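You operate a simulated robot arm through the tools that you are given. There is no shell and no other tool. Be economical: measure what you need, move in short steps, check, and stop when the job is done.

You are at the controls of a simulated robot arm. One attempt, no reset.

Task
Put the fan on AUTO at the card's speed and prove that the thermostat stops and restarts it.
Fine: stop it by the black button first; chill on till it cuts out, chill off, wait for the restart.

The check looks at the end state, three seconds after you hand in, the way a careful person would. Anything else that was tipped, shoved, dropped, spilled or broken makes it a failure.

Robot
A 7-joint arm with a two-finger parallel gripper, fixed in place. Base frame: the origin is at the foot of the arm, x ahead of it, y to its left, z up. Lengths are in cm, angles in rad, forces in N, time in s.
With the tool pointing down near the work surface it reaches from about 46 to 92 cm from the base axis. Its first joint turns from -2.007 to 2.007 rad. Payload 3.91 kg.
Tool frame: the origin (TCP) lies between the finger pads and is the grasp point; the fingertips stand 3 cm ahead of it; z points along the fingers, y is the line along which they close. Largest opening 11 cm; finger width 2, thickness 1; the body of the gripper, 4.8 by 11.2 cm, starts 5.5 cm behind the TCP.
Orientation is that of the tool frame in the base frame, as a unit quaternion [w, x, y, z]. With the fingers straight down and closing along the base's y, the tool's x points along the base's -x, its y along +y and its z along -z.

Tools
- The arm moves only by the tool servo_tool. Its argument "moves" is text: rows parted by semicolons, each of 7 numbers parted by spaces: the shift along the base's x, y, z in units of 200 mm (1.0 is 200 mm), then the turn, a rotation vector about the base's x, y, z in units of 180 degrees (1.0 is 180 degrees), then the opening in per cent of the stroke, from 0 (shut) to 100 (fully open). In form: tx ty tz rx ry rz claw; .... A call has 1 to 8 rows; each row is the pose to reach, as a shift and turn from the pose commanded when the call began. A call with a number of a shift or a turn outside -1 to 1 is refused whole. Rows are played at 5 a second. More than 5 cm and 0.15 rad between two rows, or a gripper value outside its range, and nothing of the call is played. A pose out of reach is approached as far as the arm can. The call stops where the force on the tool passes 40 N (or 10 N more than at its start, if that is more) or the arm is blocked; 0.2 s more then pass. Each finger travels about 15.3 cm/s and halts on what it meets, pressing with about 38 N; the grip force reading is that of the motor and also rises with nothing between the fingers. The clock runs only during rows and for 0.2 s after the last one: add rows that repeat a pose to give the fingers time. It gives the time, the measured TCP pose, the force on the tool (base axes), the opening and the grip force at its end, in the units of the frame above (readings bear some noise).
- Cameras (640 x 400 px; columns grow to the right, rows downward): "scene" is fixed at [40.11, 65.1, 149.79]; the picture's right is [-0.96, -0.29, 0.00], its down [-0.26, 0.84, -0.47] and it looks along [0.14, -0.45, -0.88] (base axes); focal length 222 px, centre (320, 200). "wrist" rides on the gripper at [7.2, 1.7, -10.3] in the tool frame; the picture's right is [-0.23, 0.97, 0.00], its down [-0.76, -0.18, -0.62] and it looks along [-0.61, -0.14, 0.78] (tool axes); focal length 222 px, centre (320, 200). There is no depth. A picture from a camera that has moved, and an enlarged one, comes with that camera's place and axes in the base frame and with its lens.
- capture(camera): a new picture of that camera. The clock stands still meanwhile.
- slide_trunk(by): slides the trunk up (or, below 0, down) by that many cm; the arm rides with it, the base frame stays. It gives what a move gives, with no picture.
- enlarge(camera, box): a new picture of the part [left, top, right, bottom] of that camera's present view, enlarged. The clock stands still meanwhile.
- close_job(): hands the job in; it is judged then, once.

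Go step by step. Nothing tells you positions but the pictures and the camera data: compare them with the known pose of the tool, close in by small moves and look again before you grip or let go. The budget is 120 turns and 68 pictures, counting those below and the enlarged ones. Unless the task says otherwise, let go and move clear before handing in, and close with one line.

The tools are called after ">>>" by a JSON object that holds its "name" and its "arguments". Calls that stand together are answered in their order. servo_tool: Moves the arm, as the interface text tells. Its arguments: {"type":"object","properties":{"moves":{"type":"string"}},"required":["moves"]} The other tools are called the same way: slide_trunk (by) slides the trunk up or down; capture (camera) takes a picture; enlarge (camera, box) takes an enlarged picture of a part of a camera's view; close_job () hands the job in.

At the start:

```text
time_s: 0.0
tool_pos: [47.62, 28.76, 119.21]
tcp_rot: [0.0, 0.001, 1.0, 0.0]
contact_force: [-0.8, 0.3, -0.9]
gripper_width: 11.01
finger_force: 0.1
trunk travel left (down, up): [-85.0, 14.0]
```

scene: 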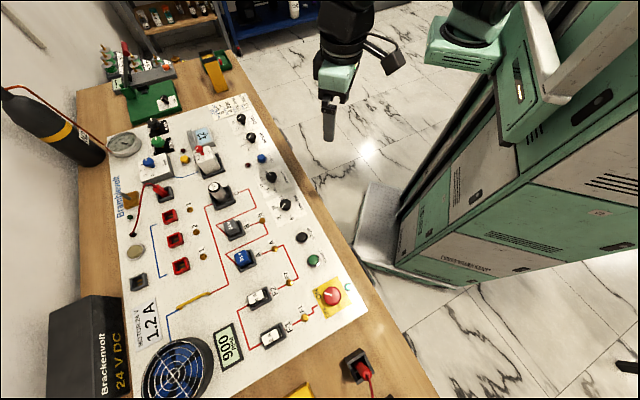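
wrist: 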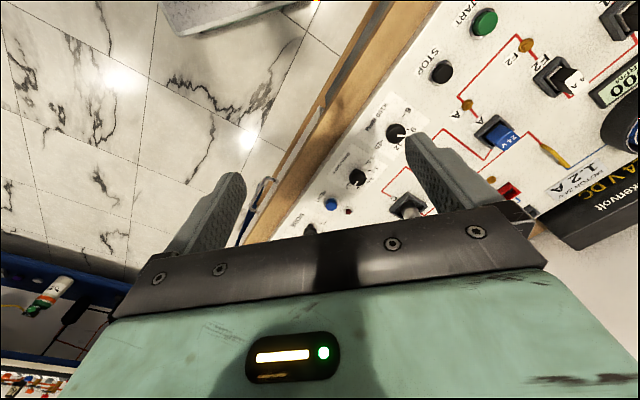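

I see a panel on a bench with a fan, a 900 rpm display, switches, knobs, and start/stop buttons. I'll enlarge the panel to read labels and the card.

>>> {"name": "enlarge", "arguments": {"camera": "scene", "box": [200, 90, 320, 165]}}

>>> {"name": "enlarge", "arguments": {"camera": "scene", "box": [200, 160, 360, 260]}}

>>> {"name": "enlarge", "arguments": {"camera": "scene", "box": [110, 90, 230, 165]}}

>>> {"name": "enlarge", "arguments": {"camera": "scene", "box": [210, 230, 370, 330]}}

>>> {"name": "enlarge", "arguments": {"camera": "scene", "box": [110, 300, 270, 400]}}

```text
5.33 times, centred on (260, 128) of scene
camera zoom: at [40.11, 65.1, 149.79], right [-0.96, -0.29, 0.0], down [-0.26, 0.84, -0.47], along [0.14, -0.45, -0.88], focal length 1184 px, centre (640, 587)
```

zoom: 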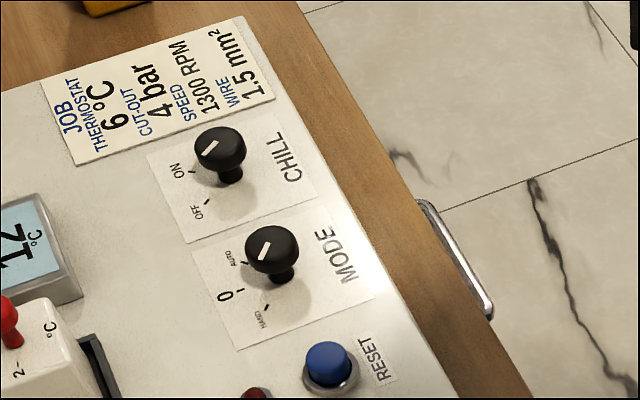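

```text
4.00 times, centred on (280, 210) of scene
camera zoom: at [40.11, 65.1, 149.79], right [-0.96, -0.29, 0.0], down [-0.26, 0.84, -0.47], along [0.14, -0.45, -0.88], focal length 888 px, centre (480, 160)
```

zoom: 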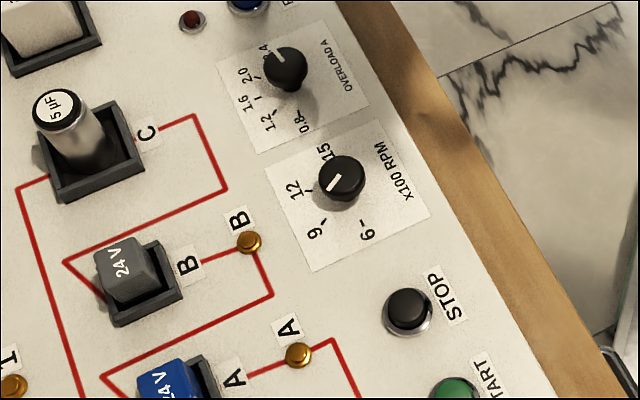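

```text
5.33 times, centred on (170, 128) of scene
camera zoom: at [40.11, 65.1, 149.79], right [-0.96, -0.29, 0.0], down [-0.26, 0.84, -0.47], along [0.14, -0.45, -0.88], focal length 1184 px, centre (1120, 587)
```

zoom: 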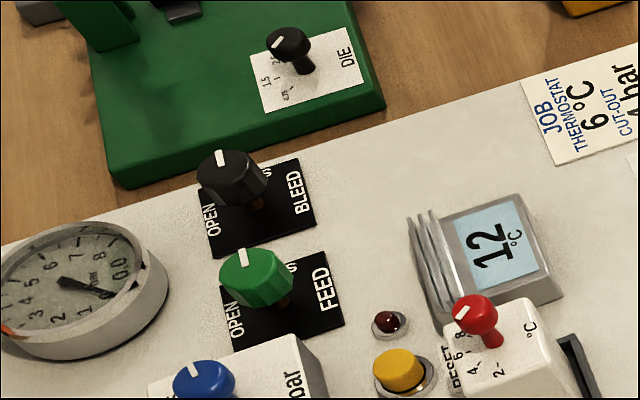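

```text
4.00 times, centred on (290, 280) of scene
camera zoom: at [40.11, 65.1, 149.79], right [-0.96, -0.29, 0.0], down [-0.26, 0.84, -0.47], along [0.14, -0.45, -0.88], focal length 888 px, centre (440, -120)
```

zoom: 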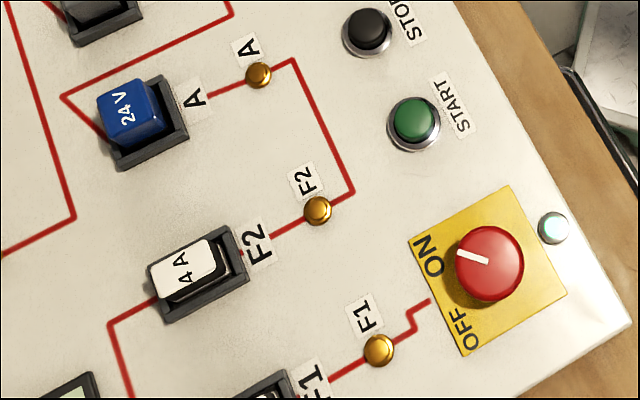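

```text
4.00 times, centred on (190, 350) of scene
camera zoom: at [40.11, 65.1, 149.79], right [-0.96, -0.29, 0.0], down [-0.26, 0.84, -0.47], along [0.14, -0.45, -0.88], focal length 888 px, centre (840, -400)
```

zoom: 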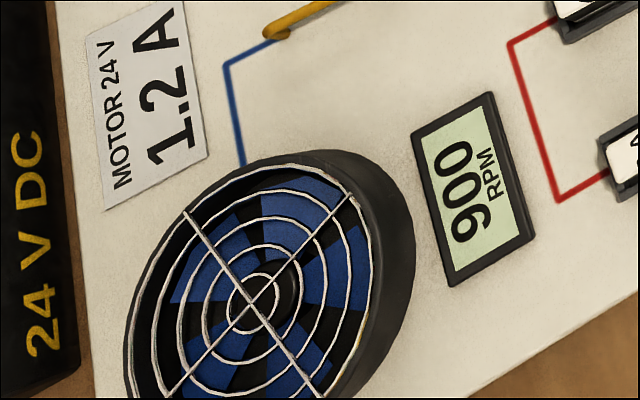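

Card: 6 °C thermostat, 1300 rpm. The fan reads 900 rpm. I'll zoom in on the knobs and thermostat for their present settings.

>>> {"name": "enlarge", "arguments": {"camera": "scene", "box": [228, 108, 276, 138]}}

>>> {"name": "enlarge", "arguments": {"camera": "scene", "box": [228, 128, 276, 158]}}

>>> {"name": "enlarge", "arguments": {"camera": "scene", "box": [180, 125, 236, 160]}}

>>> {"name": "enlarge", "arguments": {"camera": "scene", "box": [254, 166, 318, 230]}}

```text
13.33 times, centred on (252, 123) of scene
camera zoom: at [40.11, 65.1, 149.79], right [-0.96, -0.29, 0.0], down [-0.26, 0.84, -0.47], along [0.14, -0.45, -0.88], focal length 2959 px, centre (1227, 1227)
```

zoom: 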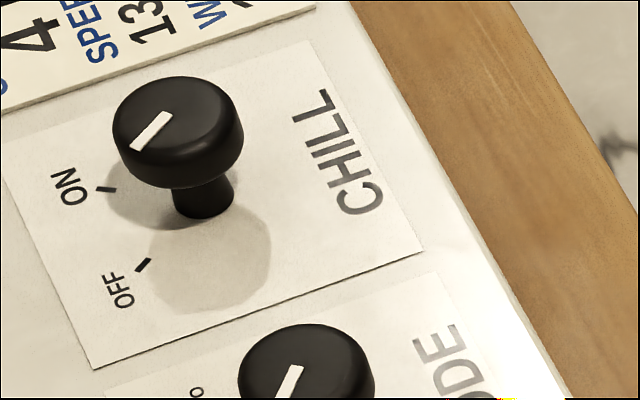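

```text
13.33 times, centred on (252, 143) of scene
camera zoom: at [40.11, 65.1, 149.79], right [-0.96, -0.29, 0.0], down [-0.26, 0.84, -0.47], along [0.14, -0.45, -0.88], focal length 2959 px, centre (1227, 960)
```

zoom: 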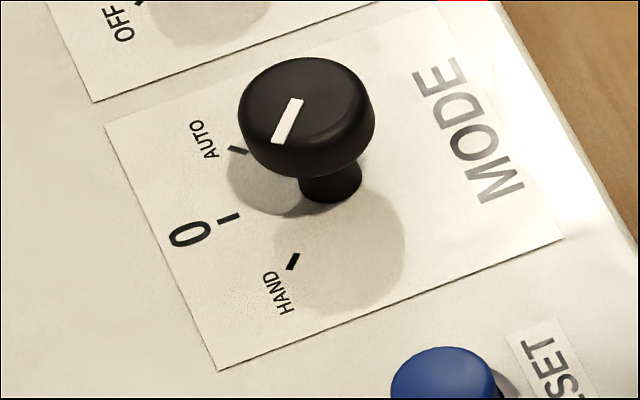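

```text
11.43 times, centred on (208, 142) of scene
camera zoom: at [40.11, 65.1, 149.79], right [-0.96, -0.29, 0.0], down [-0.26, 0.84, -0.47], along [0.14, -0.45, -0.88], focal length 2536 px, centre (1600, 857)
```

zoom: 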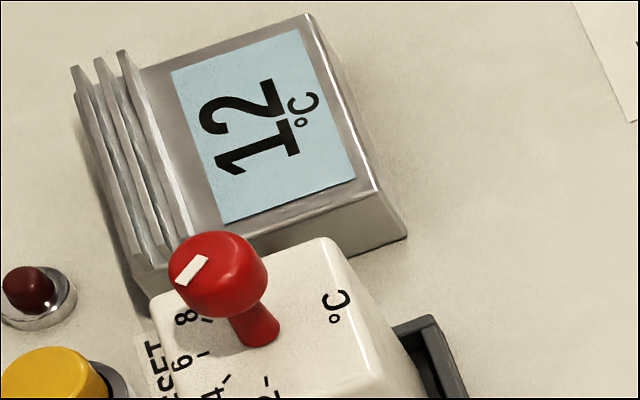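

```text
6.25 times, centred on (286, 198) of scene
camera zoom: at [40.11, 65.1, 149.79], right [-0.96, -0.29, 0.0], down [-0.26, 0.84, -0.47], along [0.14, -0.45, -0.88], focal length 1387 px, centre (532, 212)
```

zoom: 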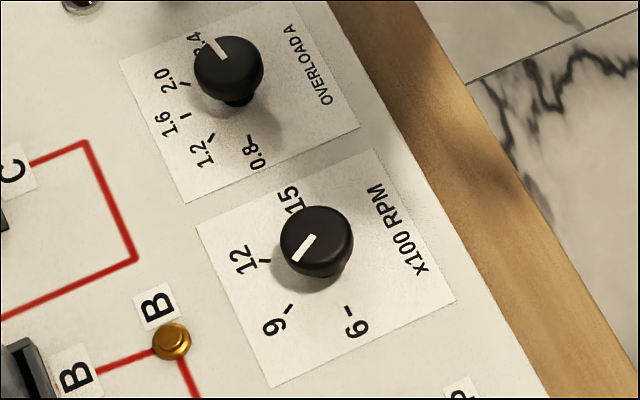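

Mode is on HAND, chill is OFF, speed is 9. I need a better look at the thermostat setting.

>>> {"name": "enlarge", "arguments": {"camera": "scene", "box": [188, 142, 220, 162]}}

>>> {"name": "servo_tool", "arguments": {"moves": "0.1 -0.1 0 0 0 0 100; 0.2 -0.2 0 0 0 0 100; 0.3 -0.2 0 0 0 0 100; 0.4 -0.2 0 0 0 0 100; 0.5 -0.2 0 0 0 0 100; 0.5 -0.2 0 0 0 0 100"}}

>>> {"name": "capture", "arguments": {"camera": "wrist"}}

```text
16.00 times, centred on (204, 152) of scene
camera zoom: at [40.11, 65.1, 149.79], right [-0.96, -0.29, 0.0], down [-0.26, 0.84, -0.47], along [0.14, -0.45, -0.88], focal length 3551 px, centre (2176, 968)
```

zoom: 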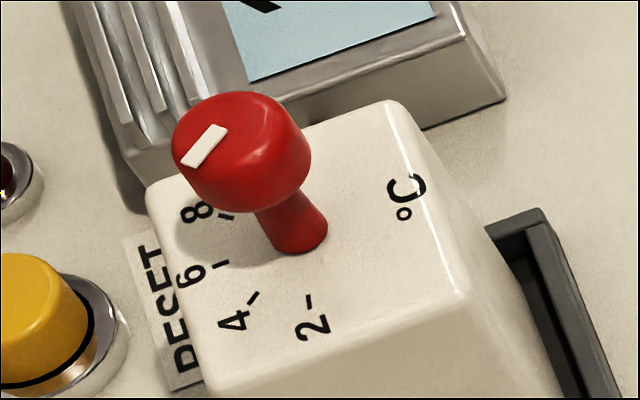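

```text
time_s: 1.4
tool_pos: [57.5, 24.63, 119.15]
tcp_rot: [0.0, 0.0, 1.0, 0.0]
contact_force: [-1.0, -0.4, 0.4]
gripper_width: 11.01
finger_force: 0.0
trunk travel left (down, up): [-85.0, 14.0]
```

```text
55 pictures are left
camera wrist: at [50.3, 26.37, 129.58], right [0.23, 0.97, 0.0], down [0.76, -0.18, 0.62], along [0.61, -0.14, -0.78], focal length 222 px, centre (320, 200)
```

wrist: 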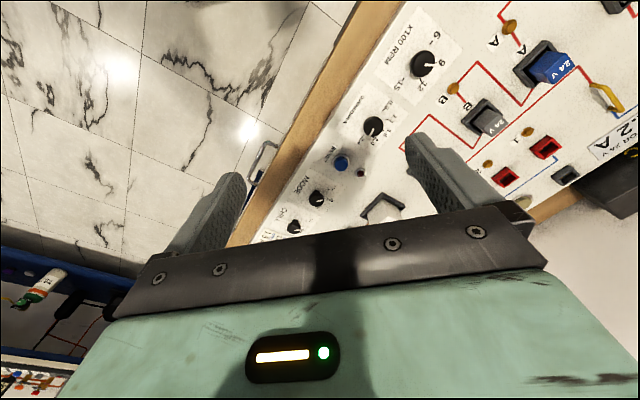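

The thermostat is around 4, and the task doesn't ask me to change it, so I leave it. Next I move toward above the STOP button with the fingers shut.

>>> {"name": "servo_tool", "arguments": {"moves": "-0.06 0.2 0 0 0 0 50; -0.12 0.4 0 0 0 0 0; -0.2 0.6 0 0 0 0 0; -0.28 0.8 0 0 0 0 0; -0.34 1.0 0 0 0 0 0; -0.34 1.0 -0.2 0 0 0 0; -0.34 1.0 -0.4 0 0 0 0; -0.34 1.0 -0.5 0 0 0 0"}}

>>> {"name": "servo_tool", "arguments": {"moves": "0 0.15 -0.1 0 0 0 0; 0 0.15 -0.25 0 0 0 0; 0 0.15 -0.25 0 0 0 0"}}

>>> {"name": "capture", "arguments": {"camera": "wrist"}}

>>> {"name": "enlarge", "arguments": {"camera": "scene", "box": [220, 170, 380, 270]}}

```text
time_s: 3.2
tool_pos: [50.63, 44.66, 109.04]
tcp_rot: [0.0, 0.0, 1.0, 0.0]
contact_force: [-0.9, -0.2, -1.1]
gripper_width: 0.0
finger_force: 37.2
trunk travel left (down, up): [-85.0, 14.0]
```

```text
time_s: 4.0
tool_pos: [50.59, 47.74, 104.06]
tcp_rot: [0.0, -0.001, 1.0, 0.0]
contact_force: [0.1, -0.4, 0.5]
gripper_width: 0.0
finger_force: 37.9
trunk travel left (down, up): [-85.0, 14.0]
```

```text
54 pictures are left
camera wrist: at [43.39, 49.44, 114.52], right [0.23, 0.97, 0.0], down [0.76, -0.18, 0.62], along [0.61, -0.14, -0.78], focal length 222 px, centre (320, 200)
```

wrist: 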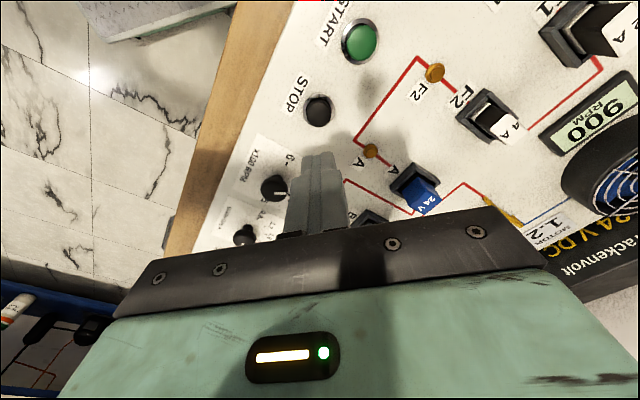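

```text
4.00 times, centred on (300, 220) of scene
camera zoom: at [40.11, 65.1, 149.79], right [-0.96, -0.29, 0.0], down [-0.26, 0.84, -0.47], along [0.14, -0.45, -0.88], focal length 888 px, centre (400, 120)
```

zoom: 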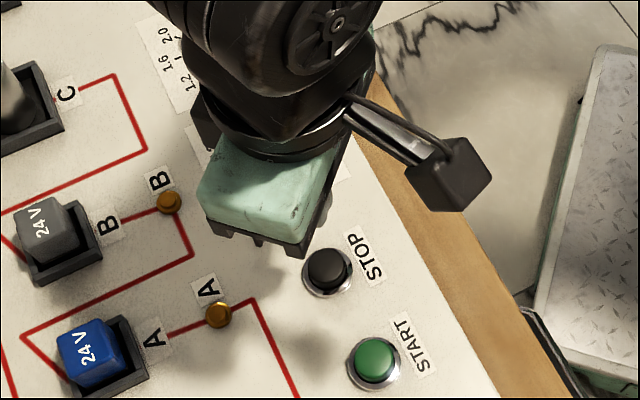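

STOP is right below the fingertips at about (50.3, 47.75). I descend close to it and look.

>>> {"name": "servo_tool", "arguments": {"moves": "-0.015 0 -0.2 0 0 0 0; -0.015 0 -0.4 0 0 0 0; -0.015 0 -0.4 0 0 0 0"}}

>>> {"name": "capture", "arguments": {"camera": "wrist"}}

```text
time_s: 4.8
tool_pos: [50.59, 47.83, 96.17]
tcp_rot: [0.0, 0.0, 1.0, 0.0]
contact_force: [-0.8, 0.5, 0.8]
gripper_width: 0.0
finger_force: 37.7
trunk travel left (down, up): [-85.0, 14.0]
```

```text
52 pictures are left
camera wrist: at [43.29, 49.52, 106.54], right [0.23, 0.97, 0.0], down [0.76, -0.18, 0.62], along [0.61, -0.14, -0.78], focal length 222 px, centre (320, 200)
```

wrist: 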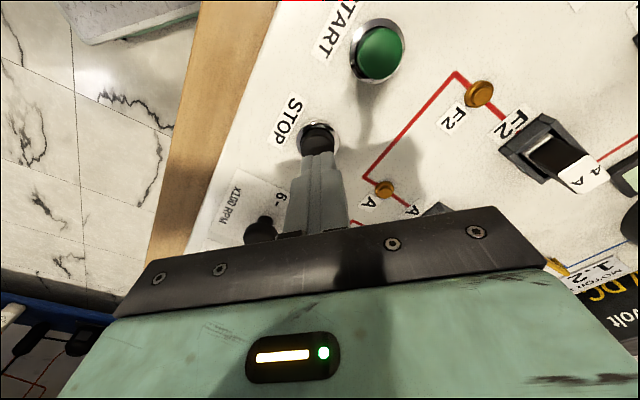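

The button is slightly nearer in x (about 49.7). I shift there and press down gently.

>>> {"name": "servo_tool", "arguments": {"moves": "-0.04 0 0 0 0 0 0; -0.04 0.005 -0.03 0 0 0 0; -0.04 0.005 -0.06 0 0 0 0; -0.04 0.005 -0.08 0 0 0 0; -0.04 0.005 -0.1 0 0 0 0"}}

>>> {"name": "capture", "arguments": {"camera": "wrist"}}

```text
time_s: 6.0
tool_pos: [49.7, 47.9, 94.25]
tcp_rot: [0.001, 0.0, 1.0, 0.0]
contact_force: [0.9, -0.2, 0.3]
gripper_width: 0.0
finger_force: 37.5
trunk travel left (down, up): [-85.0, 14.0]
```

```text
51 pictures are left
camera wrist: at [42.4, 49.49, 104.61], right [0.23, 0.97, 0.0], down [0.76, -0.18, 0.62], along [0.61, -0.14, -0.78], focal length 222 px, centre (320, 200)
```

wrist: 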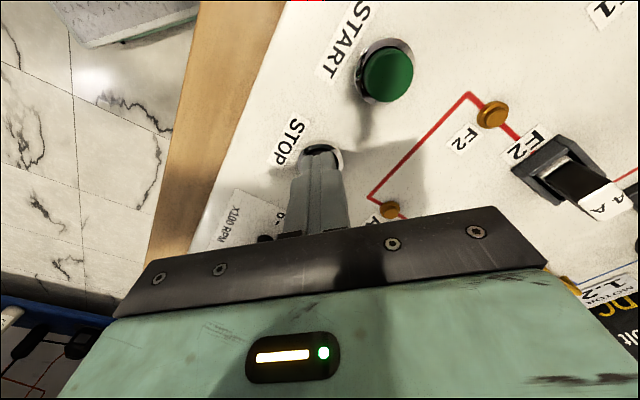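

No contact force yet, though the tip is almost on the button. I continue down in small steps.

>>> {"name": "servo_tool", "arguments": {"moves": "0 0 -0.015 0 0 0 0; 0 0 -0.03 0 0 0 0; 0 0 -0.04 0 0 0 0"}}

>>> {"name": "capture", "arguments": {"camera": "wrist"}}

>>> {"name": "enlarge", "arguments": {"camera": "scene", "box": [140, 300, 300, 400]}}

```text
time_s: 6.8
tool_pos: [49.69, 47.87, 93.44]
tcp_rot: [0.001, 0.001, 1.0, 0.0]
contact_force: [1.3, 1.0, 3.0]
gripper_width: 0.0
finger_force: 37.6
trunk travel left (down, up): [-85.0, 14.0]
```

```text
50 pictures are left
camera wrist: at [42.42, 49.49, 103.79], right [0.23, 0.97, 0.0], down [0.76, -0.18, 0.62], along [0.61, -0.14, -0.78], focal length 222 px, centre (320, 200)
```

wrist: 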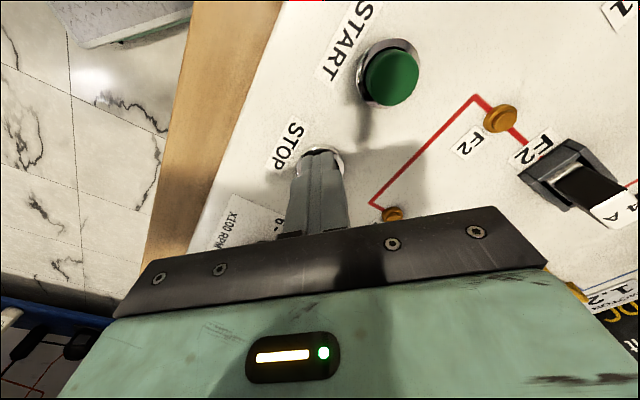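

```text
4.00 times, centred on (220, 350) of scene
camera zoom: at [40.11, 65.1, 149.79], right [-0.96, -0.29, 0.0], down [-0.26, 0.84, -0.47], along [0.14, -0.45, -0.88], focal length 888 px, centre (720, -400)
```

zoom: 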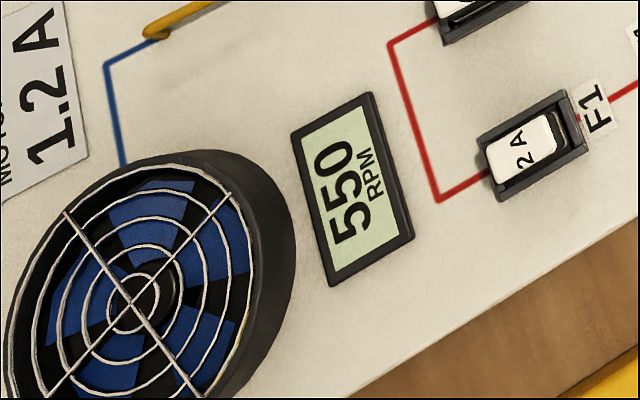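

STOP works: the fan is coasting down (550 and falling). I retract and go above the speed knob (about 58.3, 40.1), turning the gripper by +40° so I can turn the knob −80° (9→13).

>>> {"name": "servo_tool", "arguments": {"moves": "0 0 0.2 0 0 0 0; 0 0 0.4 0 0 0 0; 0.11 -0.1 0.45 0 0 0.044 20; 0.22 -0.2 0.45 0 0 0.088 40; 0.33 -0.3 0.45 0 0 0.132 55; 0.43 -0.39 0.45 0 0 0.177 55; 0.43 -0.39 0.45 0 0 0.222 55; 0.43 -0.39 0.45 0 0 0.222 55"}}

>>> {"name": "capture", "arguments": {"camera": "wrist"}}

>>> {"name": "enlarge", "arguments": {"camera": "scene", "box": [210, 130, 370, 230]}}

```text
time_s: 8.6
tool_pos: [58.22, 39.94, 102.33]
tcp_rot: [0.0, -0.342, 0.94, 0.0]
contact_force: [-0.7, -0.1, -0.5]
gripper_width: 6.02
finger_force: 0.0
trunk travel left (down, up): [-85.0, 14.0]
```

```text
48 pictures are left
camera wrist: at [51.58, 36.58, 112.77], right [-0.45, 0.89, 0.0], down [0.7, 0.35, 0.62], along [0.56, 0.28, -0.78], focal length 222 px, centre (320, 200)
```

wrist: 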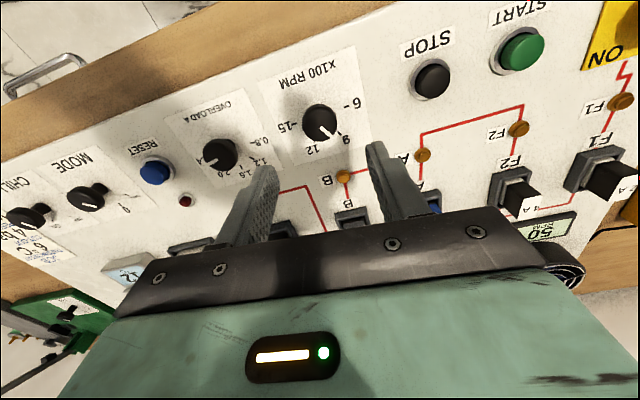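

```text
4.00 times, centred on (290, 180) of scene
camera zoom: at [40.11, 65.1, 149.79], right [-0.96, -0.29, 0.0], down [-0.26, 0.84, -0.47], along [0.14, -0.45, -0.88], focal length 888 px, centre (440, 280)
```

zoom: 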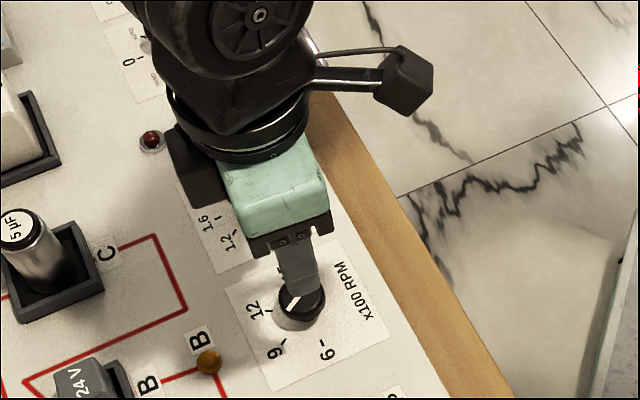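

The knob sits between the open fingers and is well centred. I descend to about tip height 91.3 and look.

>>> {"name": "servo_tool", "arguments": {"moves": "-0.005 -0.005 -0.2 0 0 0 55; -0.005 -0.005 -0.35 0 0 0 55; -0.005 -0.005 -0.4 0 0 0 55"}}

>>> {"name": "capture", "arguments": {"camera": "wrist"}}

>>> {"name": "enlarge", "arguments": {"camera": "scene", "box": [254, 180, 318, 220]}}

```text
time_s: 9.4
tool_pos: [57.98, 39.78, 94.29]
tcp_rot: [0.0, -0.342, 0.94, 0.0]
contact_force: [0.5, 0.3, 0.9]
gripper_width: 6.05
finger_force: 0.1
trunk travel left (down, up): [-85.0, 14.0]
```

```text
46 pictures are left
camera wrist: at [51.48, 36.47, 104.71], right [-0.45, 0.89, 0.0], down [0.7, 0.35, 0.62], along [0.56, 0.28, -0.78], focal length 222 px, centre (320, 200)
```

wrist: 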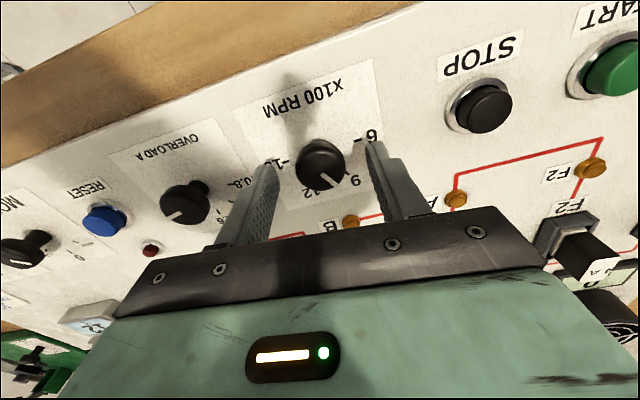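

```text
10.00 times, centred on (286, 200) of scene
camera zoom: at [40.11, 65.1, 149.79], right [-0.96, -0.29, 0.0], down [-0.26, 0.84, -0.47], along [0.14, -0.45, -0.88], focal length 2219 px, centre (660, 200)
```

zoom: 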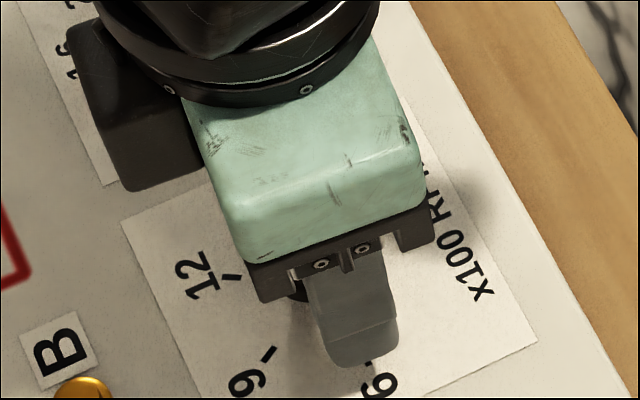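

The cap is centred with its top about level with the tips. I lower another 0.9 cm, then close onto the cap.

>>> {"name": "servo_tool", "arguments": {"moves": "0 0 -0.025 0 0 0 55; 0 0 -0.045 0 0 0 55; 0 0 -0.045 0 0 0 40; 0 0 -0.045 0 0 0 15; 0 0 -0.045 0 0 0 15"}}

>>> {"name": "capture", "arguments": {"camera": "wrist"}}

```text
time_s: 10.6
tool_pos: [58.2, 39.89, 93.51]
tcp_rot: [0.001, -0.342, 0.94, 0.0]
contact_force: [0.3, -0.1, 0.1]
gripper_width: 3.35
finger_force: 45.2
trunk travel left (down, up): [-85.0, 14.0]
```

```text
44 pictures are left
camera wrist: at [51.52, 36.48, 103.87], right [-0.45, 0.89, 0.0], down [0.7, 0.35, 0.62], along [0.56, 0.28, -0.78], focal length 222 px, centre (320, 200)
```

wrist: 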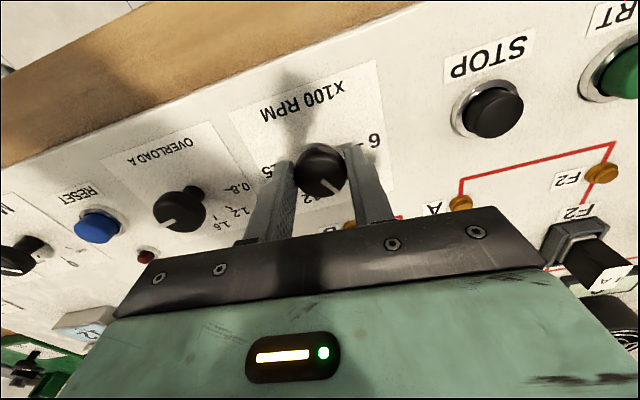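

I have the cap (3.35 cm). I turn it clockwise, first −64°, then to −80°.

>>> {"name": "servo_tool", "arguments": {"moves": "0 0 0 0 0 -0.0444 15; 0 0 0 0 0 -0.0889 15; 0 0 0 0 0 -0.1333 15; 0 0 0 0 0 -0.1778 15; 0 0 0 0 0 -0.2222 15; 0 0 0 0 0 -0.2667 15; 0 0 0 0 0 -0.3111 15; 0 0 0 0 0 -0.3556 15"}}

>>> {"name": "servo_tool", "arguments": {"moves": "0 0 0 0 0 -0.0444 15; 0 0 0 0 0 -0.0889 15; 0 0 0 0 0 -0.0889 15"}}

>>> {"name": "capture", "arguments": {"camera": "wrist"}}

```text
time_s: 12.4
tool_pos: [58.22, 40.0, 93.41]
tcp_rot: [0.0, 0.209, 0.978, 0.001]
contact_force: [2.8, 13.7, -7.7]
gripper_width: 3.3
finger_force: 44.9
trunk travel left (down, up): [-85.0, 14.0]
```

```text
time_s: 13.2
tool_pos: [58.14, 40.17, 93.49]
tcp_rot: [0.0, 0.343, 0.939, 0.001]
contact_force: [7.1, 23.7, -7.1]
gripper_width: 3.31
finger_force: 44.6
trunk travel left (down, up): [-85.0, 14.0]
```

```text
43 pictures are left
camera wrist: at [53.69, 46.03, 103.88], right [0.8, 0.6, 0.0], down [0.47, -0.63, 0.62], along [0.37, -0.5, -0.78], focal length 222 px, centre (320, 200)
```

wrist: 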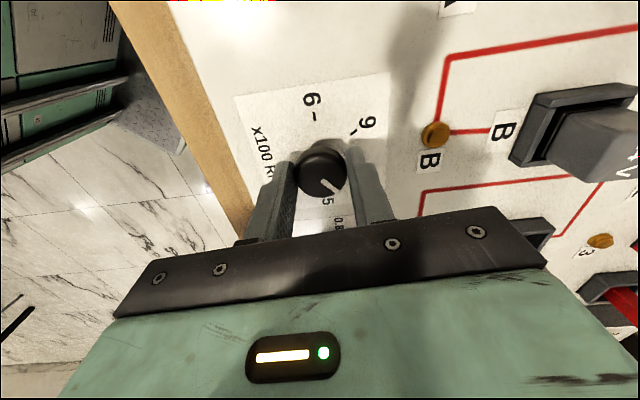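

The pointer turned with the gripper. I release, rise, and check the setting.

>>> {"name": "servo_tool", "arguments": {"moves": "0 0 0 0 0 0 40; 0 0 0 0 0 0 55; 0 0 0.2 0 0 0 55; 0 0 0.4 0 0 0 55; 0 -0.25 0.5 0 0 0 55; 0 -0.25 0.5 0 0 0 55"}}

>>> {"name": "enlarge", "arguments": {"camera": "scene", "box": [258, 180, 322, 220]}}

>>> {"name": "capture", "arguments": {"camera": "wrist"}}

```text
refused: row 5 steps farther than a row can; nothing moved
```

```text
10.00 times, centred on (290, 200) of scene
camera zoom: at [40.11, 65.1, 149.79], right [-0.96, -0.29, 0.0], down [-0.26, 0.84, -0.47], along [0.14, -0.45, -0.88], focal length 2219 px, centre (620, 200)
```

zoom: 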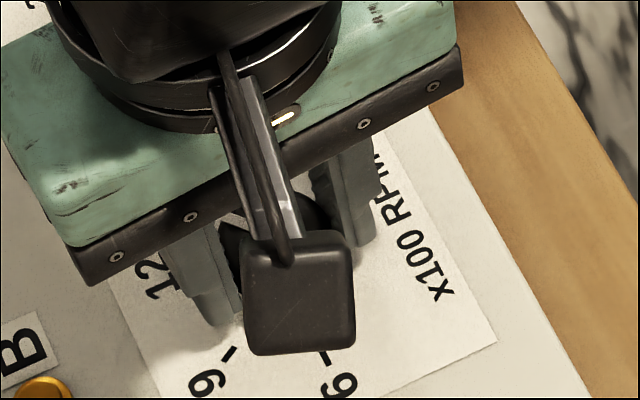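

```text
41 pictures are left
camera wrist: at [53.69, 46.03, 103.88], right [0.8, 0.6, 0.0], down [0.47, -0.63, 0.62], along [0.37, -0.5, -0.78], focal length 222 px, centre (320, 200)
```

wrist: 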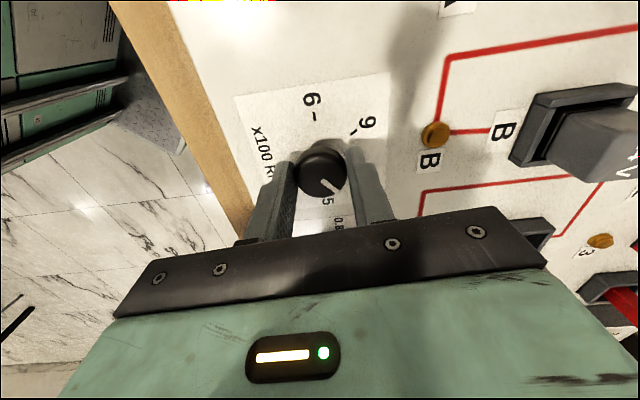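

That step was too big, so nothing moved. I redo the release with smaller steps.

>>> {"name": "servo_tool", "arguments": {"moves": "0 0 0 0 0 0 40; 0 0 0 0 0 0 55; 0 0 0.2 0 0 0 55; 0 0 0.4 0 0 0 55; 0.1 -0.1 0.5 0 0 0.044 55; 0.2 -0.2 0.6 0 0 0.088 55; 0.3 -0.3 0.6 0 0 0.133 55; 0.4 -0.4 0.6 0 0 0.177 55"}}

>>> {"name": "enlarge", "arguments": {"camera": "scene", "box": [258, 180, 322, 220]}}

>>> {"name": "capture", "arguments": {"camera": "wrist"}}

```text
time_s: 15.0
tool_pos: [66.11, 31.98, 105.65]
tcp_rot: [-0.001, 0.07, 0.998, 0.0]
contact_force: [-0.4, 1.1, -0.8]
gripper_width: 6.04
finger_force: 0.1
trunk travel left (down, up): [-85.0, 14.0]
```

```text
10.00 times, centred on (290, 200) of scene
camera zoom: at [40.11, 65.1, 149.79], right [-0.96, -0.29, 0.0], down [-0.26, 0.84, -0.47], along [0.14, -0.45, -0.88], focal length 2219 px, centre (620, 200)
```

zoom: 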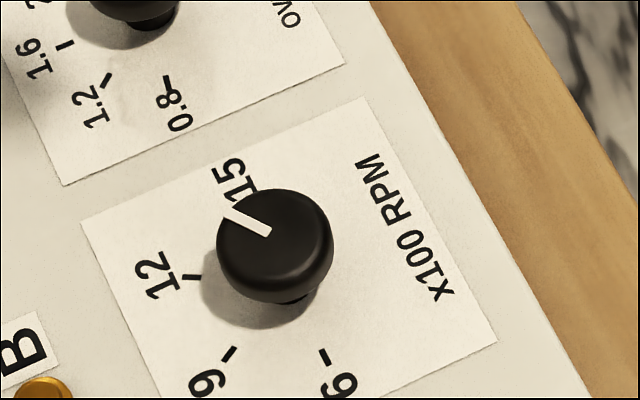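

```text
39 pictures are left
camera wrist: at [59.19, 34.64, 115.96], right [0.36, 0.93, 0.0], down [0.73, -0.28, 0.62], along [0.58, -0.22, -0.78], focal length 222 px, centre (320, 200)
```

wrist: 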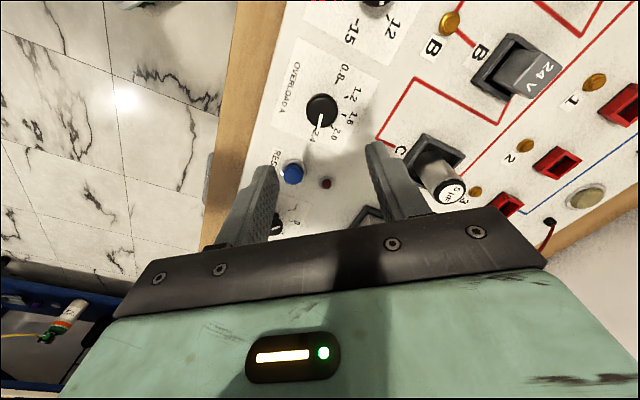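

Speed is close to 13; the RPM display will confirm later. Next I hover over MODE at about (79.3, 19.6) with yaw about +40°.

>>> {"name": "servo_tool", "arguments": {"moves": "0.11 -0.1 0 0 0 0.044 55; 0.22 -0.2 0 0 0 0.089 55; 0.33 -0.3 0 0 0 0.133 55; 0.44 -0.4 0 0 0 0.178 55; 0.55 -0.5 0 0 0 0.222 55; 0.66 -0.62 -0.05 0 0 0.267 55; 0.66 -0.62 -0.18 0 0 0.29 55; 0.66 -0.62 -0.18 0 0 0.29 55"}}

>>> {"name": "capture", "arguments": {"camera": "wrist"}}

```text
time_s: 16.8
tool_pos: [79.39, 19.45, 101.85]
tcp_rot: [0.0, -0.375, 0.927, 0.0]
contact_force: [0.3, 0.8, 0.0]
gripper_width: 6.06
finger_force: 0.1
trunk travel left (down, up): [-85.0, 14.0]
```

```text
38 pictures are left
camera wrist: at [72.99, 15.67, 112.25], right [-0.51, 0.86, 0.0], down [0.67, 0.4, 0.62], along [0.53, 0.32, -0.78], focal length 222 px, centre (320, 200)
```

wrist: 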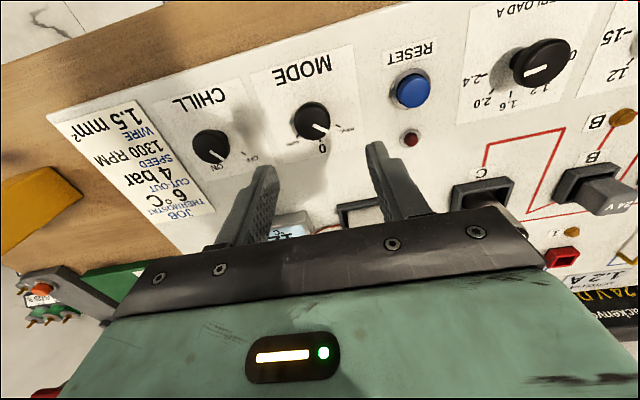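

MODE sits about 1 cm toward −y of the tool. I correct and descend part way.

>>> {"name": "servo_tool", "arguments": {"moves": "0 -0.05 -0.1 0 0 0 55; 0 -0.05 -0.3 0 0 0 55; 0 -0.05 -0.35 0 0 0 55; 0 -0.05 -0.35 0 0 0 55"}}

>>> {"name": "capture", "arguments": {"camera": "wrist"}}

```text
time_s: 17.8
tool_pos: [79.36, 18.37, 94.85]
tcp_rot: [0.0, -0.375, 0.927, -0.001]
contact_force: [0.1, -0.4, -0.6]
gripper_width: 6.05
finger_force: 0.0
trunk travel left (down, up): [-85.0, 14.0]
```

```text
37 pictures are left
camera wrist: at [72.93, 14.62, 105.19], right [-0.51, 0.86, 0.0], down [0.67, 0.4, 0.62], along [0.53, 0.32, -0.78], focal length 222 px, centre (320, 200)
```

wrist: 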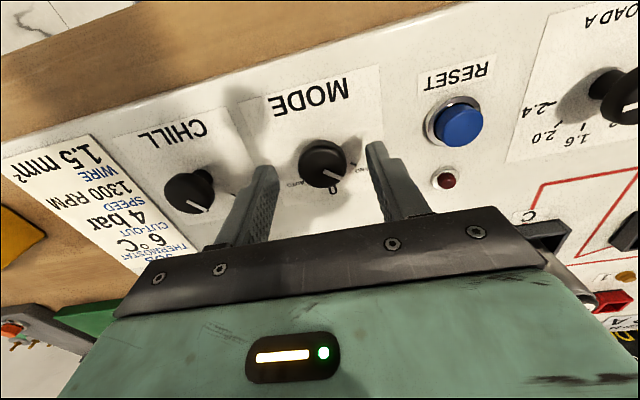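

Well centred; I lower to 93.5 and grip.

>>> {"name": "servo_tool", "arguments": {"moves": "0.005 0.003 -0.04 0 0 0 55; 0.005 0.003 -0.068 0 0 0 55; 0.005 0.003 -0.068 0 0 0 40; 0.005 0.003 -0.068 0 0 0 15; 0.005 0.003 -0.068 0 0 0 15"}}

>>> {"name": "capture", "arguments": {"camera": "wrist"}}

```text
time_s: 19.0
tool_pos: [79.31, 18.66, 93.43]
tcp_rot: [-0.001, -0.375, 0.927, 0.001]
contact_force: [-3.1, 3.6, -0.1]
gripper_width: 3.34
finger_force: 45.2
trunk travel left (down, up): [-85.0, 14.0]
```

```text
36 pictures are left
camera wrist: at [73.0, 14.78, 103.9], right [-0.51, 0.86, 0.0], down [0.67, 0.4, 0.62], along [0.53, 0.32, -0.78], focal length 222 px, centre (320, 200)
```

wrist: 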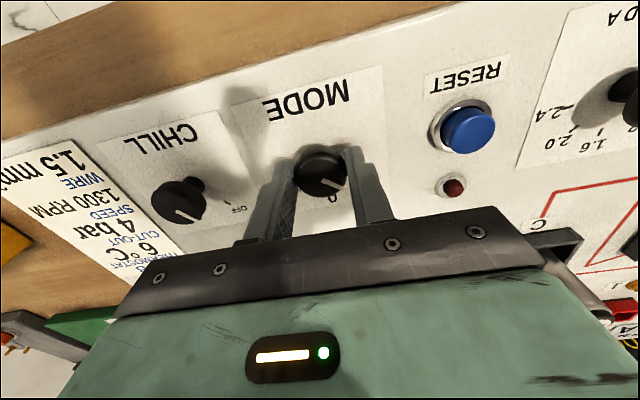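

Gripped. I turn −92° clockwise from HAND to AUTO.

>>> {"name": "servo_tool", "arguments": {"moves": "0 0 0 0 0 -0.0444 15; 0 0 0 0 0 -0.0889 15; 0 0 0 0 0 -0.1333 15; 0 0 0 0 0 -0.1778 15; 0 0 0 0 0 -0.2222 15; 0 0 0 0 0 -0.2667 15; 0 0 0 0 0 -0.3111 15; 0 0 0 0 0 -0.3556 15"}}

>>> {"name": "servo_tool", "arguments": {"moves": "0 0 0 0 0 -0.04 15; 0 0 0 0 0 -0.08 15; 0 0 0 0 0 -0.12 15; 0 0 0 0 0 -0.155 15; 0 0 0 0 0 -0.155 15"}}

>>> {"name": "servo_tool", "arguments": {"moves": "0 0 0 0 0 0 40; 0 0 0 0 0 0 55; 0 0 0.2 0 0 0 55; 0 0 0.4 0 0 0 55; -0.05 0 0.6 0 0 0.044 55; -0.2 0 0.65 0 0 0.088 55; -0.4 0 0.65 0 0 0.132 55; -0.6 0 0.65 0 0 0.177 55"}}

>>> {"name": "enlarge", "arguments": {"camera": "scene", "box": [228, 108, 292, 158]}}

>>> {"name": "enlarge", "arguments": {"camera": "scene", "box": [140, 300, 300, 400]}}

```text
time_s: 20.8
tool_pos: [79.33, 18.84, 93.48]
tcp_rot: [-0.001, 0.175, 0.985, 0.001]
contact_force: [-9.7, 21.5, -7.7]
gripper_width: 3.33
finger_force: 45.1
trunk travel left (down, up): [-85.0, 14.0]
```

```text
time_s: 22.0
tool_pos: [79.44, 18.86, 93.56]
tcp_rot: [-0.001, 0.406, 0.914, 0.002]
contact_force: [0.7, 29.1, -7.7]
gripper_width: 3.34
finger_force: 44.7
trunk travel left (down, up): [-85.0, 14.0]
```

```text
time_s: 23.8
tool_pos: [67.49, 18.5, 106.53]
tcp_rot: [0.001, 0.138, 0.99, 0.0]
contact_force: [0.0, -0.4, 0.2]
gripper_width: 6.03
finger_force: 0.1
trunk travel left (down, up): [-85.0, 14.0]
```

```text
8.00 times, centred on (260, 133) of scene
camera zoom: at [40.11, 65.1, 149.79], right [-0.96, -0.29, 0.0], down [-0.26, 0.84, -0.47], along [0.14, -0.45, -0.88], focal length 1776 px, centre (800, 736)
```

zoom: 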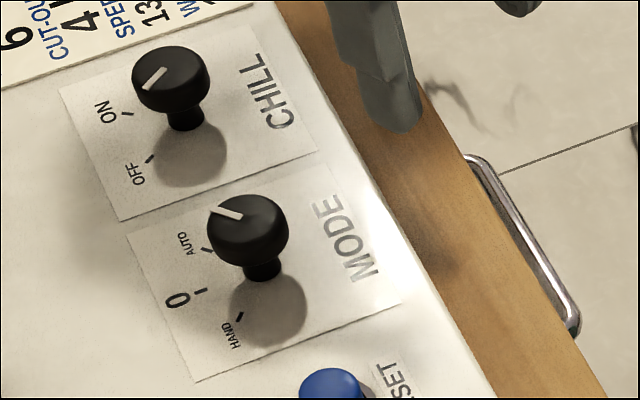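

```text
4.00 times, centred on (220, 350) of scene
camera zoom: at [40.11, 65.1, 149.79], right [-0.96, -0.29, 0.0], down [-0.26, 0.84, -0.47], along [0.14, -0.45, -0.88], focal length 888 px, centre (720, -400)
```

zoom: 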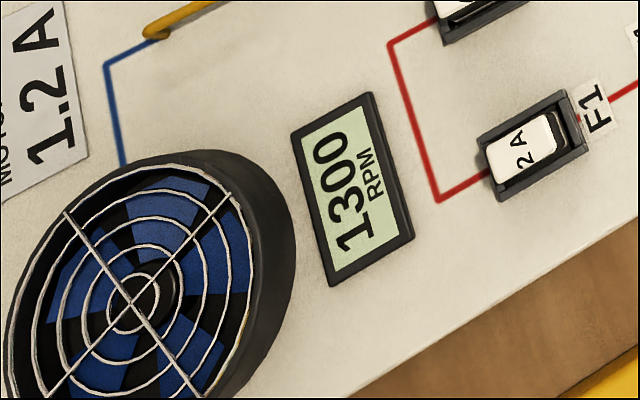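

MODE is on AUTO and the fan already turns at 1300 RPM. Next is the CHILL knob at about (86.7, 11.1): I hover there with yaw +37°.

>>> {"name": "servo_tool", "arguments": {"moves": "0.14 -0.05 0 0 0 0.042 55; 0.28 -0.1 0 0 0 0.084 55; 0.42 -0.15 0 0 0 0.126 55; 0.56 -0.2 0 0 0 0.168 55; 0.7 -0.25 0 0 0 0.21 55; 0.84 -0.31 -0.05 0 0 0.252 55; 0.96 -0.37 -0.15 0 0 0.294 55; 0.96 -0.37 -0.235 0 0 0.294 55"}}

>>> {"name": "servo_tool", "arguments": {"moves": "0 0 0 0 0 0 55"}}

>>> {"name": "capture", "arguments": {"camera": "wrist"}}

```text
time_s: 25.6
tool_pos: [86.64, 11.09, 101.74]
tcp_rot: [0.0, -0.317, 0.948, -0.001]
contact_force: [0.4, 0.0, 0.2]
gripper_width: 6.05
finger_force: 0.1
trunk travel left (down, up): [-85.0, 14.0]
```

```text
time_s: 26.0
tool_pos: [86.74, 11.16, 101.66]
tcp_rot: [-0.001, -0.317, 0.949, 0.001]
contact_force: [-0.7, 0.1, -0.4]
gripper_width: 6.03
finger_force: 0.0
trunk travel left (down, up): [-85.0, 14.0]
```

```text
33 pictures are left
camera wrist: at [79.84, 8.14, 112.13], right [-0.4, 0.92, 0.0], down [0.72, 0.32, 0.62], along [0.57, 0.25, -0.78], focal length 222 px, centre (320, 200)
```

wrist: 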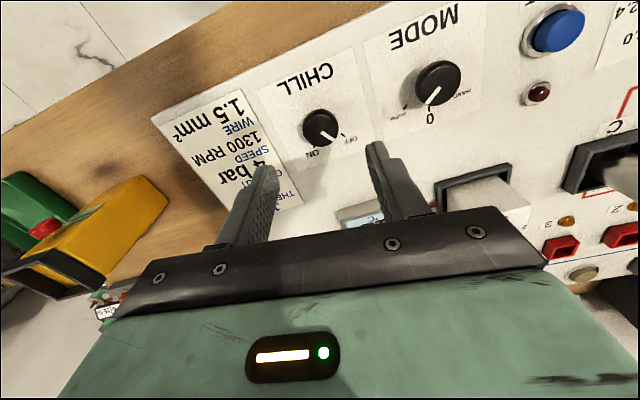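

CHILL is centred just like the speed knob was. I descend to 93.5 and grip.

>>> {"name": "servo_tool", "arguments": {"moves": "0.005 0 -0.2 0 0 0 55; 0.005 0 -0.35 0 0 0 55; 0.005 0 -0.41 0 0 0 55; 0.005 0 -0.41 0 0 0 55; 0.005 0 -0.41 0 0 0 35; 0.005 0 -0.41 0 0 0 15; 0.005 0 -0.41 0 0 0 15"}}

>>> {"name": "capture", "arguments": {"camera": "wrist"}}

```text
time_s: 27.6
tool_pos: [86.79, 11.14, 93.5]
tcp_rot: [0.0, -0.317, 0.948, 0.0]
contact_force: [1.7, -1.4, -1.3]
gripper_width: 3.37
finger_force: 45.1
trunk travel left (down, up): [-85.0, 14.0]
```

```text
32 pictures are left
camera wrist: at [79.91, 8.16, 104.01], right [-0.4, 0.92, 0.0], down [0.72, 0.32, 0.62], along [0.57, 0.25, -0.78], focal length 222 px, centre (320, 200)
```

wrist: 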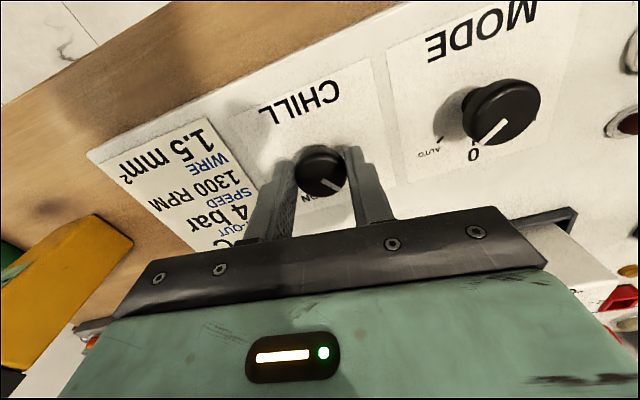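

Gripped. I turn CHILL −60° to ON and check the displays.

>>> {"name": "servo_tool", "arguments": {"moves": "0 0 0 0 0 -0.042 15; 0 0 0 0 0 -0.084 15; 0 0 0 0 0 -0.126 15; 0 0 0 0 0 -0.168 15; 0 0 0 0 0 -0.21 15; 0 0 0 0 0 -0.252 15; 0 0 0 0 0 -0.294 15; 0 0 0 0 0 -0.335 15"}}

>>> {"name": "servo_tool", "arguments": {"moves": "0 0 0 0 0 0 15; 0 0 0 0 0 0 15; 0 0 0 0 0 0 15; 0 0 0 0 0 0 15; 0 0 0 0 0 0 15; 0 0 0 0 0 0 15; 0 0 0 0 0 0 15; 0 0 0 0 0 0 15"}}

>>> {"name": "capture", "arguments": {"camera": "scene"}}

>>> {"name": "enlarge", "arguments": {"camera": "scene", "box": [180, 125, 236, 160]}}

```text
time_s: 29.4
tool_pos: [86.78, 11.38, 93.62]
tcp_rot: [0.0, 0.204, 0.979, 0.002]
contact_force: [-3.6, 18.9, -1.3]
gripper_width: 3.33
finger_force: 44.7
trunk travel left (down, up): [-85.0, 14.0]
```

```text
time_s: 31.2
tool_pos: [86.71, 11.36, 93.72]
tcp_rot: [-0.001, 0.203, 0.979, 0.001]
contact_force: [-3.6, 27.2, -0.8]
gripper_width: 3.35
finger_force: 44.7
trunk travel left (down, up): [-85.0, 14.0]
```

```text
31 pictures are left
```

scene: 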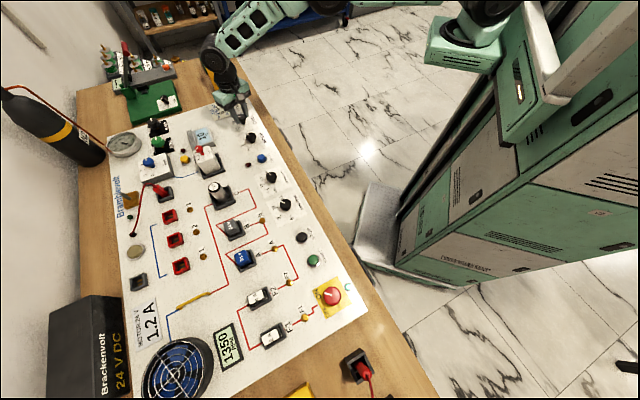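

```text
11.43 times, centred on (208, 142) of scene
camera zoom: at [40.11, 65.1, 149.79], right [-0.96, -0.29, 0.0], down [-0.26, 0.84, -0.47], along [0.14, -0.45, -0.88], focal length 2536 px, centre (1600, 857)
```

zoom: 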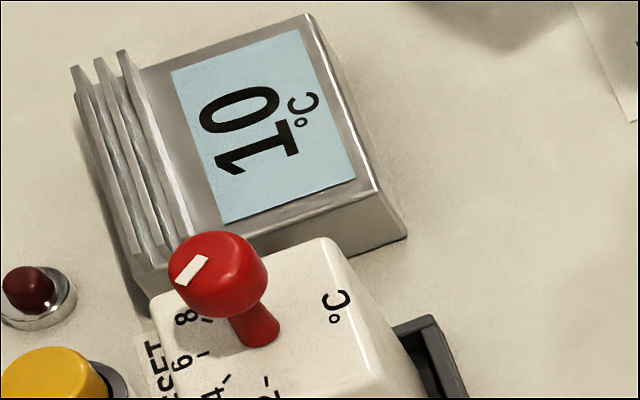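

Temperature falls (10 °C), but RPM settled at 1350, slightly above the card. I'll put chill back OFF, trim the speed to 1300, then do the proof cleanly.

>>> {"name": "servo_tool", "arguments": {"moves": "0 0 0 0 0 0.042 15; 0 0 0 0 0 0.084 15; 0 0 0 0 0 0.126 15; 0 0 0 0 0 0.168 15; 0 0 0 0 0 0.21 15; 0 0 0 0 0 0.252 15; 0 0 0 0 0 0.294 15; 0 0 0 0 0 0.335 15"}}

>>> {"name": "servo_tool", "arguments": {"moves": "0 0 0 0 0 0 40; 0 0 0 0 0 0 55; 0 0 0.2 0 0 0 55; 0 0 0.4 0 0 0 55; -0.1 0.1 0.5 0 0 0 55; -0.25 0.25 0.5 0 0 0 55; -0.4 0.4 0.5 0 0 0 55; -0.55 0.55 0.5 0 0 0 55"}}

>>> {"name": "enlarge", "arguments": {"camera": "scene", "box": [228, 108, 292, 158]}}

>>> {"name": "enlarge", "arguments": {"camera": "scene", "box": [140, 300, 300, 400]}}

```text
time_s: 33.0
tool_pos: [86.8, 11.2, 93.53]
tcp_rot: [-0.001, -0.318, 0.948, 0.0]
contact_force: [-5.9, 15.8, 0.3]
gripper_width: 3.34
finger_force: 45.2
trunk travel left (down, up): [-85.0, 14.0]
```

```text
time_s: 34.8
tool_pos: [75.78, 22.08, 103.71]
tcp_rot: [0.0, -0.316, 0.949, 0.0]
contact_force: [-0.1, 0.0, -0.1]
gripper_width: 6.07
finger_force: 0.0
trunk travel left (down, up): [-85.0, 14.0]
```

```text
8.00 times, centred on (260, 133) of scene
camera zoom: at [40.11, 65.1, 149.79], right [-0.96, -0.29, 0.0], down [-0.26, 0.84, -0.47], along [0.14, -0.45, -0.88], focal length 1776 px, centre (800, 736)
```

zoom: 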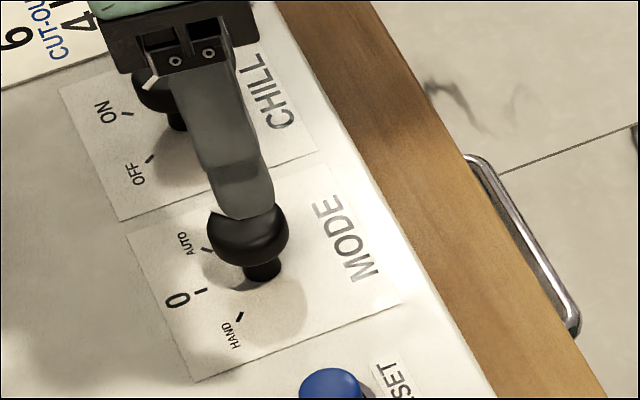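

```text
4.00 times, centred on (220, 350) of scene
camera zoom: at [40.11, 65.1, 149.79], right [-0.96, -0.29, 0.0], down [-0.26, 0.84, -0.47], along [0.14, -0.45, -0.88], focal length 888 px, centre (720, -400)
```

zoom: 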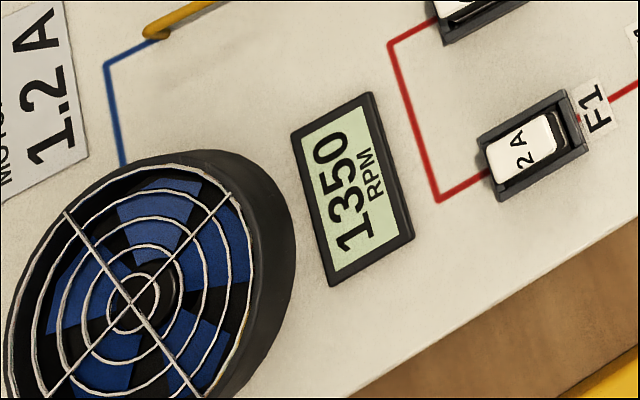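

Steady 1350. I go back to the speed knob at (58.1, 40.1).

>>> {"name": "servo_tool", "arguments": {"moves": "-0.15 0.15 0 0 0 0 55; -0.3 0.3 0 0 0 0 55; -0.45 0.45 0 0 0 0 55; -0.6 0.6 0 0 0 0 55; -0.75 0.75 0 0 0 0 55; -0.884 0.903 0 0 0 0 55; -0.884 0.903 -0.1 0 0 0 55; -0.884 0.903 -0.1 0 0 0 55"}}

>>> {"name": "capture", "arguments": {"camera": "wrist"}}

```text
time_s: 36.6
tool_pos: [57.98, 40.13, 101.65]
tcp_rot: [0.0, -0.317, 0.949, 0.0]
contact_force: [-0.3, 0.4, -1.2]
gripper_width: 6.03
finger_force: 0.1
trunk travel left (down, up): [-85.0, 14.0]
```

```text
27 pictures are left
camera wrist: at [51.2, 37.18, 112.04], right [-0.4, 0.92, 0.0], down [0.72, 0.31, 0.62], along [0.57, 0.25, -0.78], focal length 222 px, centre (320, 200)
```

wrist: 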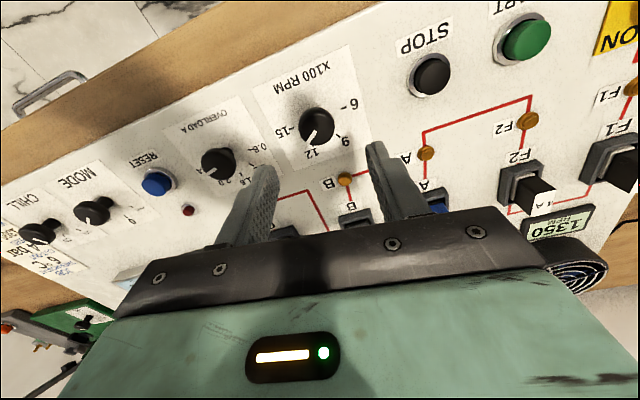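

Centred within a few mm. I descend, grip, and turn +7°, then check RPM.

>>> {"name": "servo_tool", "arguments": {"moves": "0.007 -0.01 -0.2 0 0 0 55; 0.007 -0.01 -0.35 0 0 0 55; 0.007 -0.01 -0.41 0 0 0 55; 0.007 -0.01 -0.41 0 0 0 35; 0.007 -0.01 -0.41 0 0 0 15; 0.007 -0.01 -0.41 0 0 0 15; 0.007 -0.01 -0.41 0 0 0.02 15; 0.007 -0.01 -0.41 0 0 0.039 15"}}

>>> {"name": "servo_tool", "arguments": {"moves": "0 0 0 0 0 0 15; 0 0 0 0 0 0 15; 0 0 0 0 0 0 15; 0 0 0 0 0 0 15; 0 0 0 0 0 0 15; 0 0 0 0 0 0 15; 0 0 0 0 0 0 15; 0 0 0 0 0 0 15"}}

>>> {"name": "enlarge", "arguments": {"camera": "scene", "box": [140, 300, 300, 400]}}

```text
time_s: 38.4
tool_pos: [58.25, 39.83, 93.38]
tcp_rot: [-0.001, -0.374, 0.928, 0.0]
contact_force: [0.8, -9.6, 0.9]
gripper_width: 3.35
finger_force: 44.8
trunk travel left (down, up): [-85.0, 14.0]
```

```text
time_s: 40.2
tool_pos: [58.25, 39.96, 93.49]
tcp_rot: [0.0, -0.374, 0.927, -0.001]
contact_force: [4.3, -16.1, -0.7]
gripper_width: 3.33
finger_force: 45.4
trunk travel left (down, up): [-85.0, 14.0]
```

```text
4.00 times, centred on (220, 350) of scene
camera zoom: at [40.11, 65.1, 149.79], right [-0.96, -0.29, 0.0], down [-0.26, 0.84, -0.47], along [0.14, -0.45, -0.88], focal length 888 px, centre (720, -400)
```

zoom: 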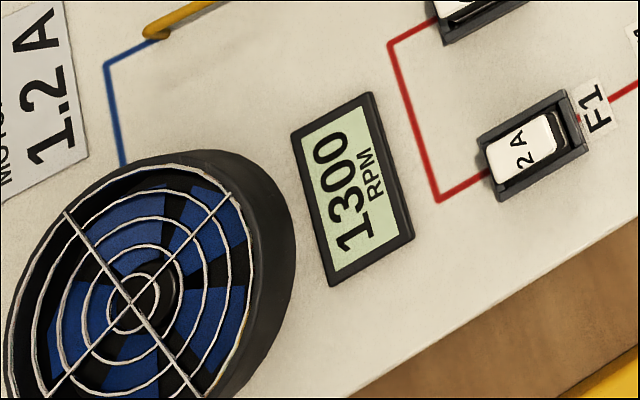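

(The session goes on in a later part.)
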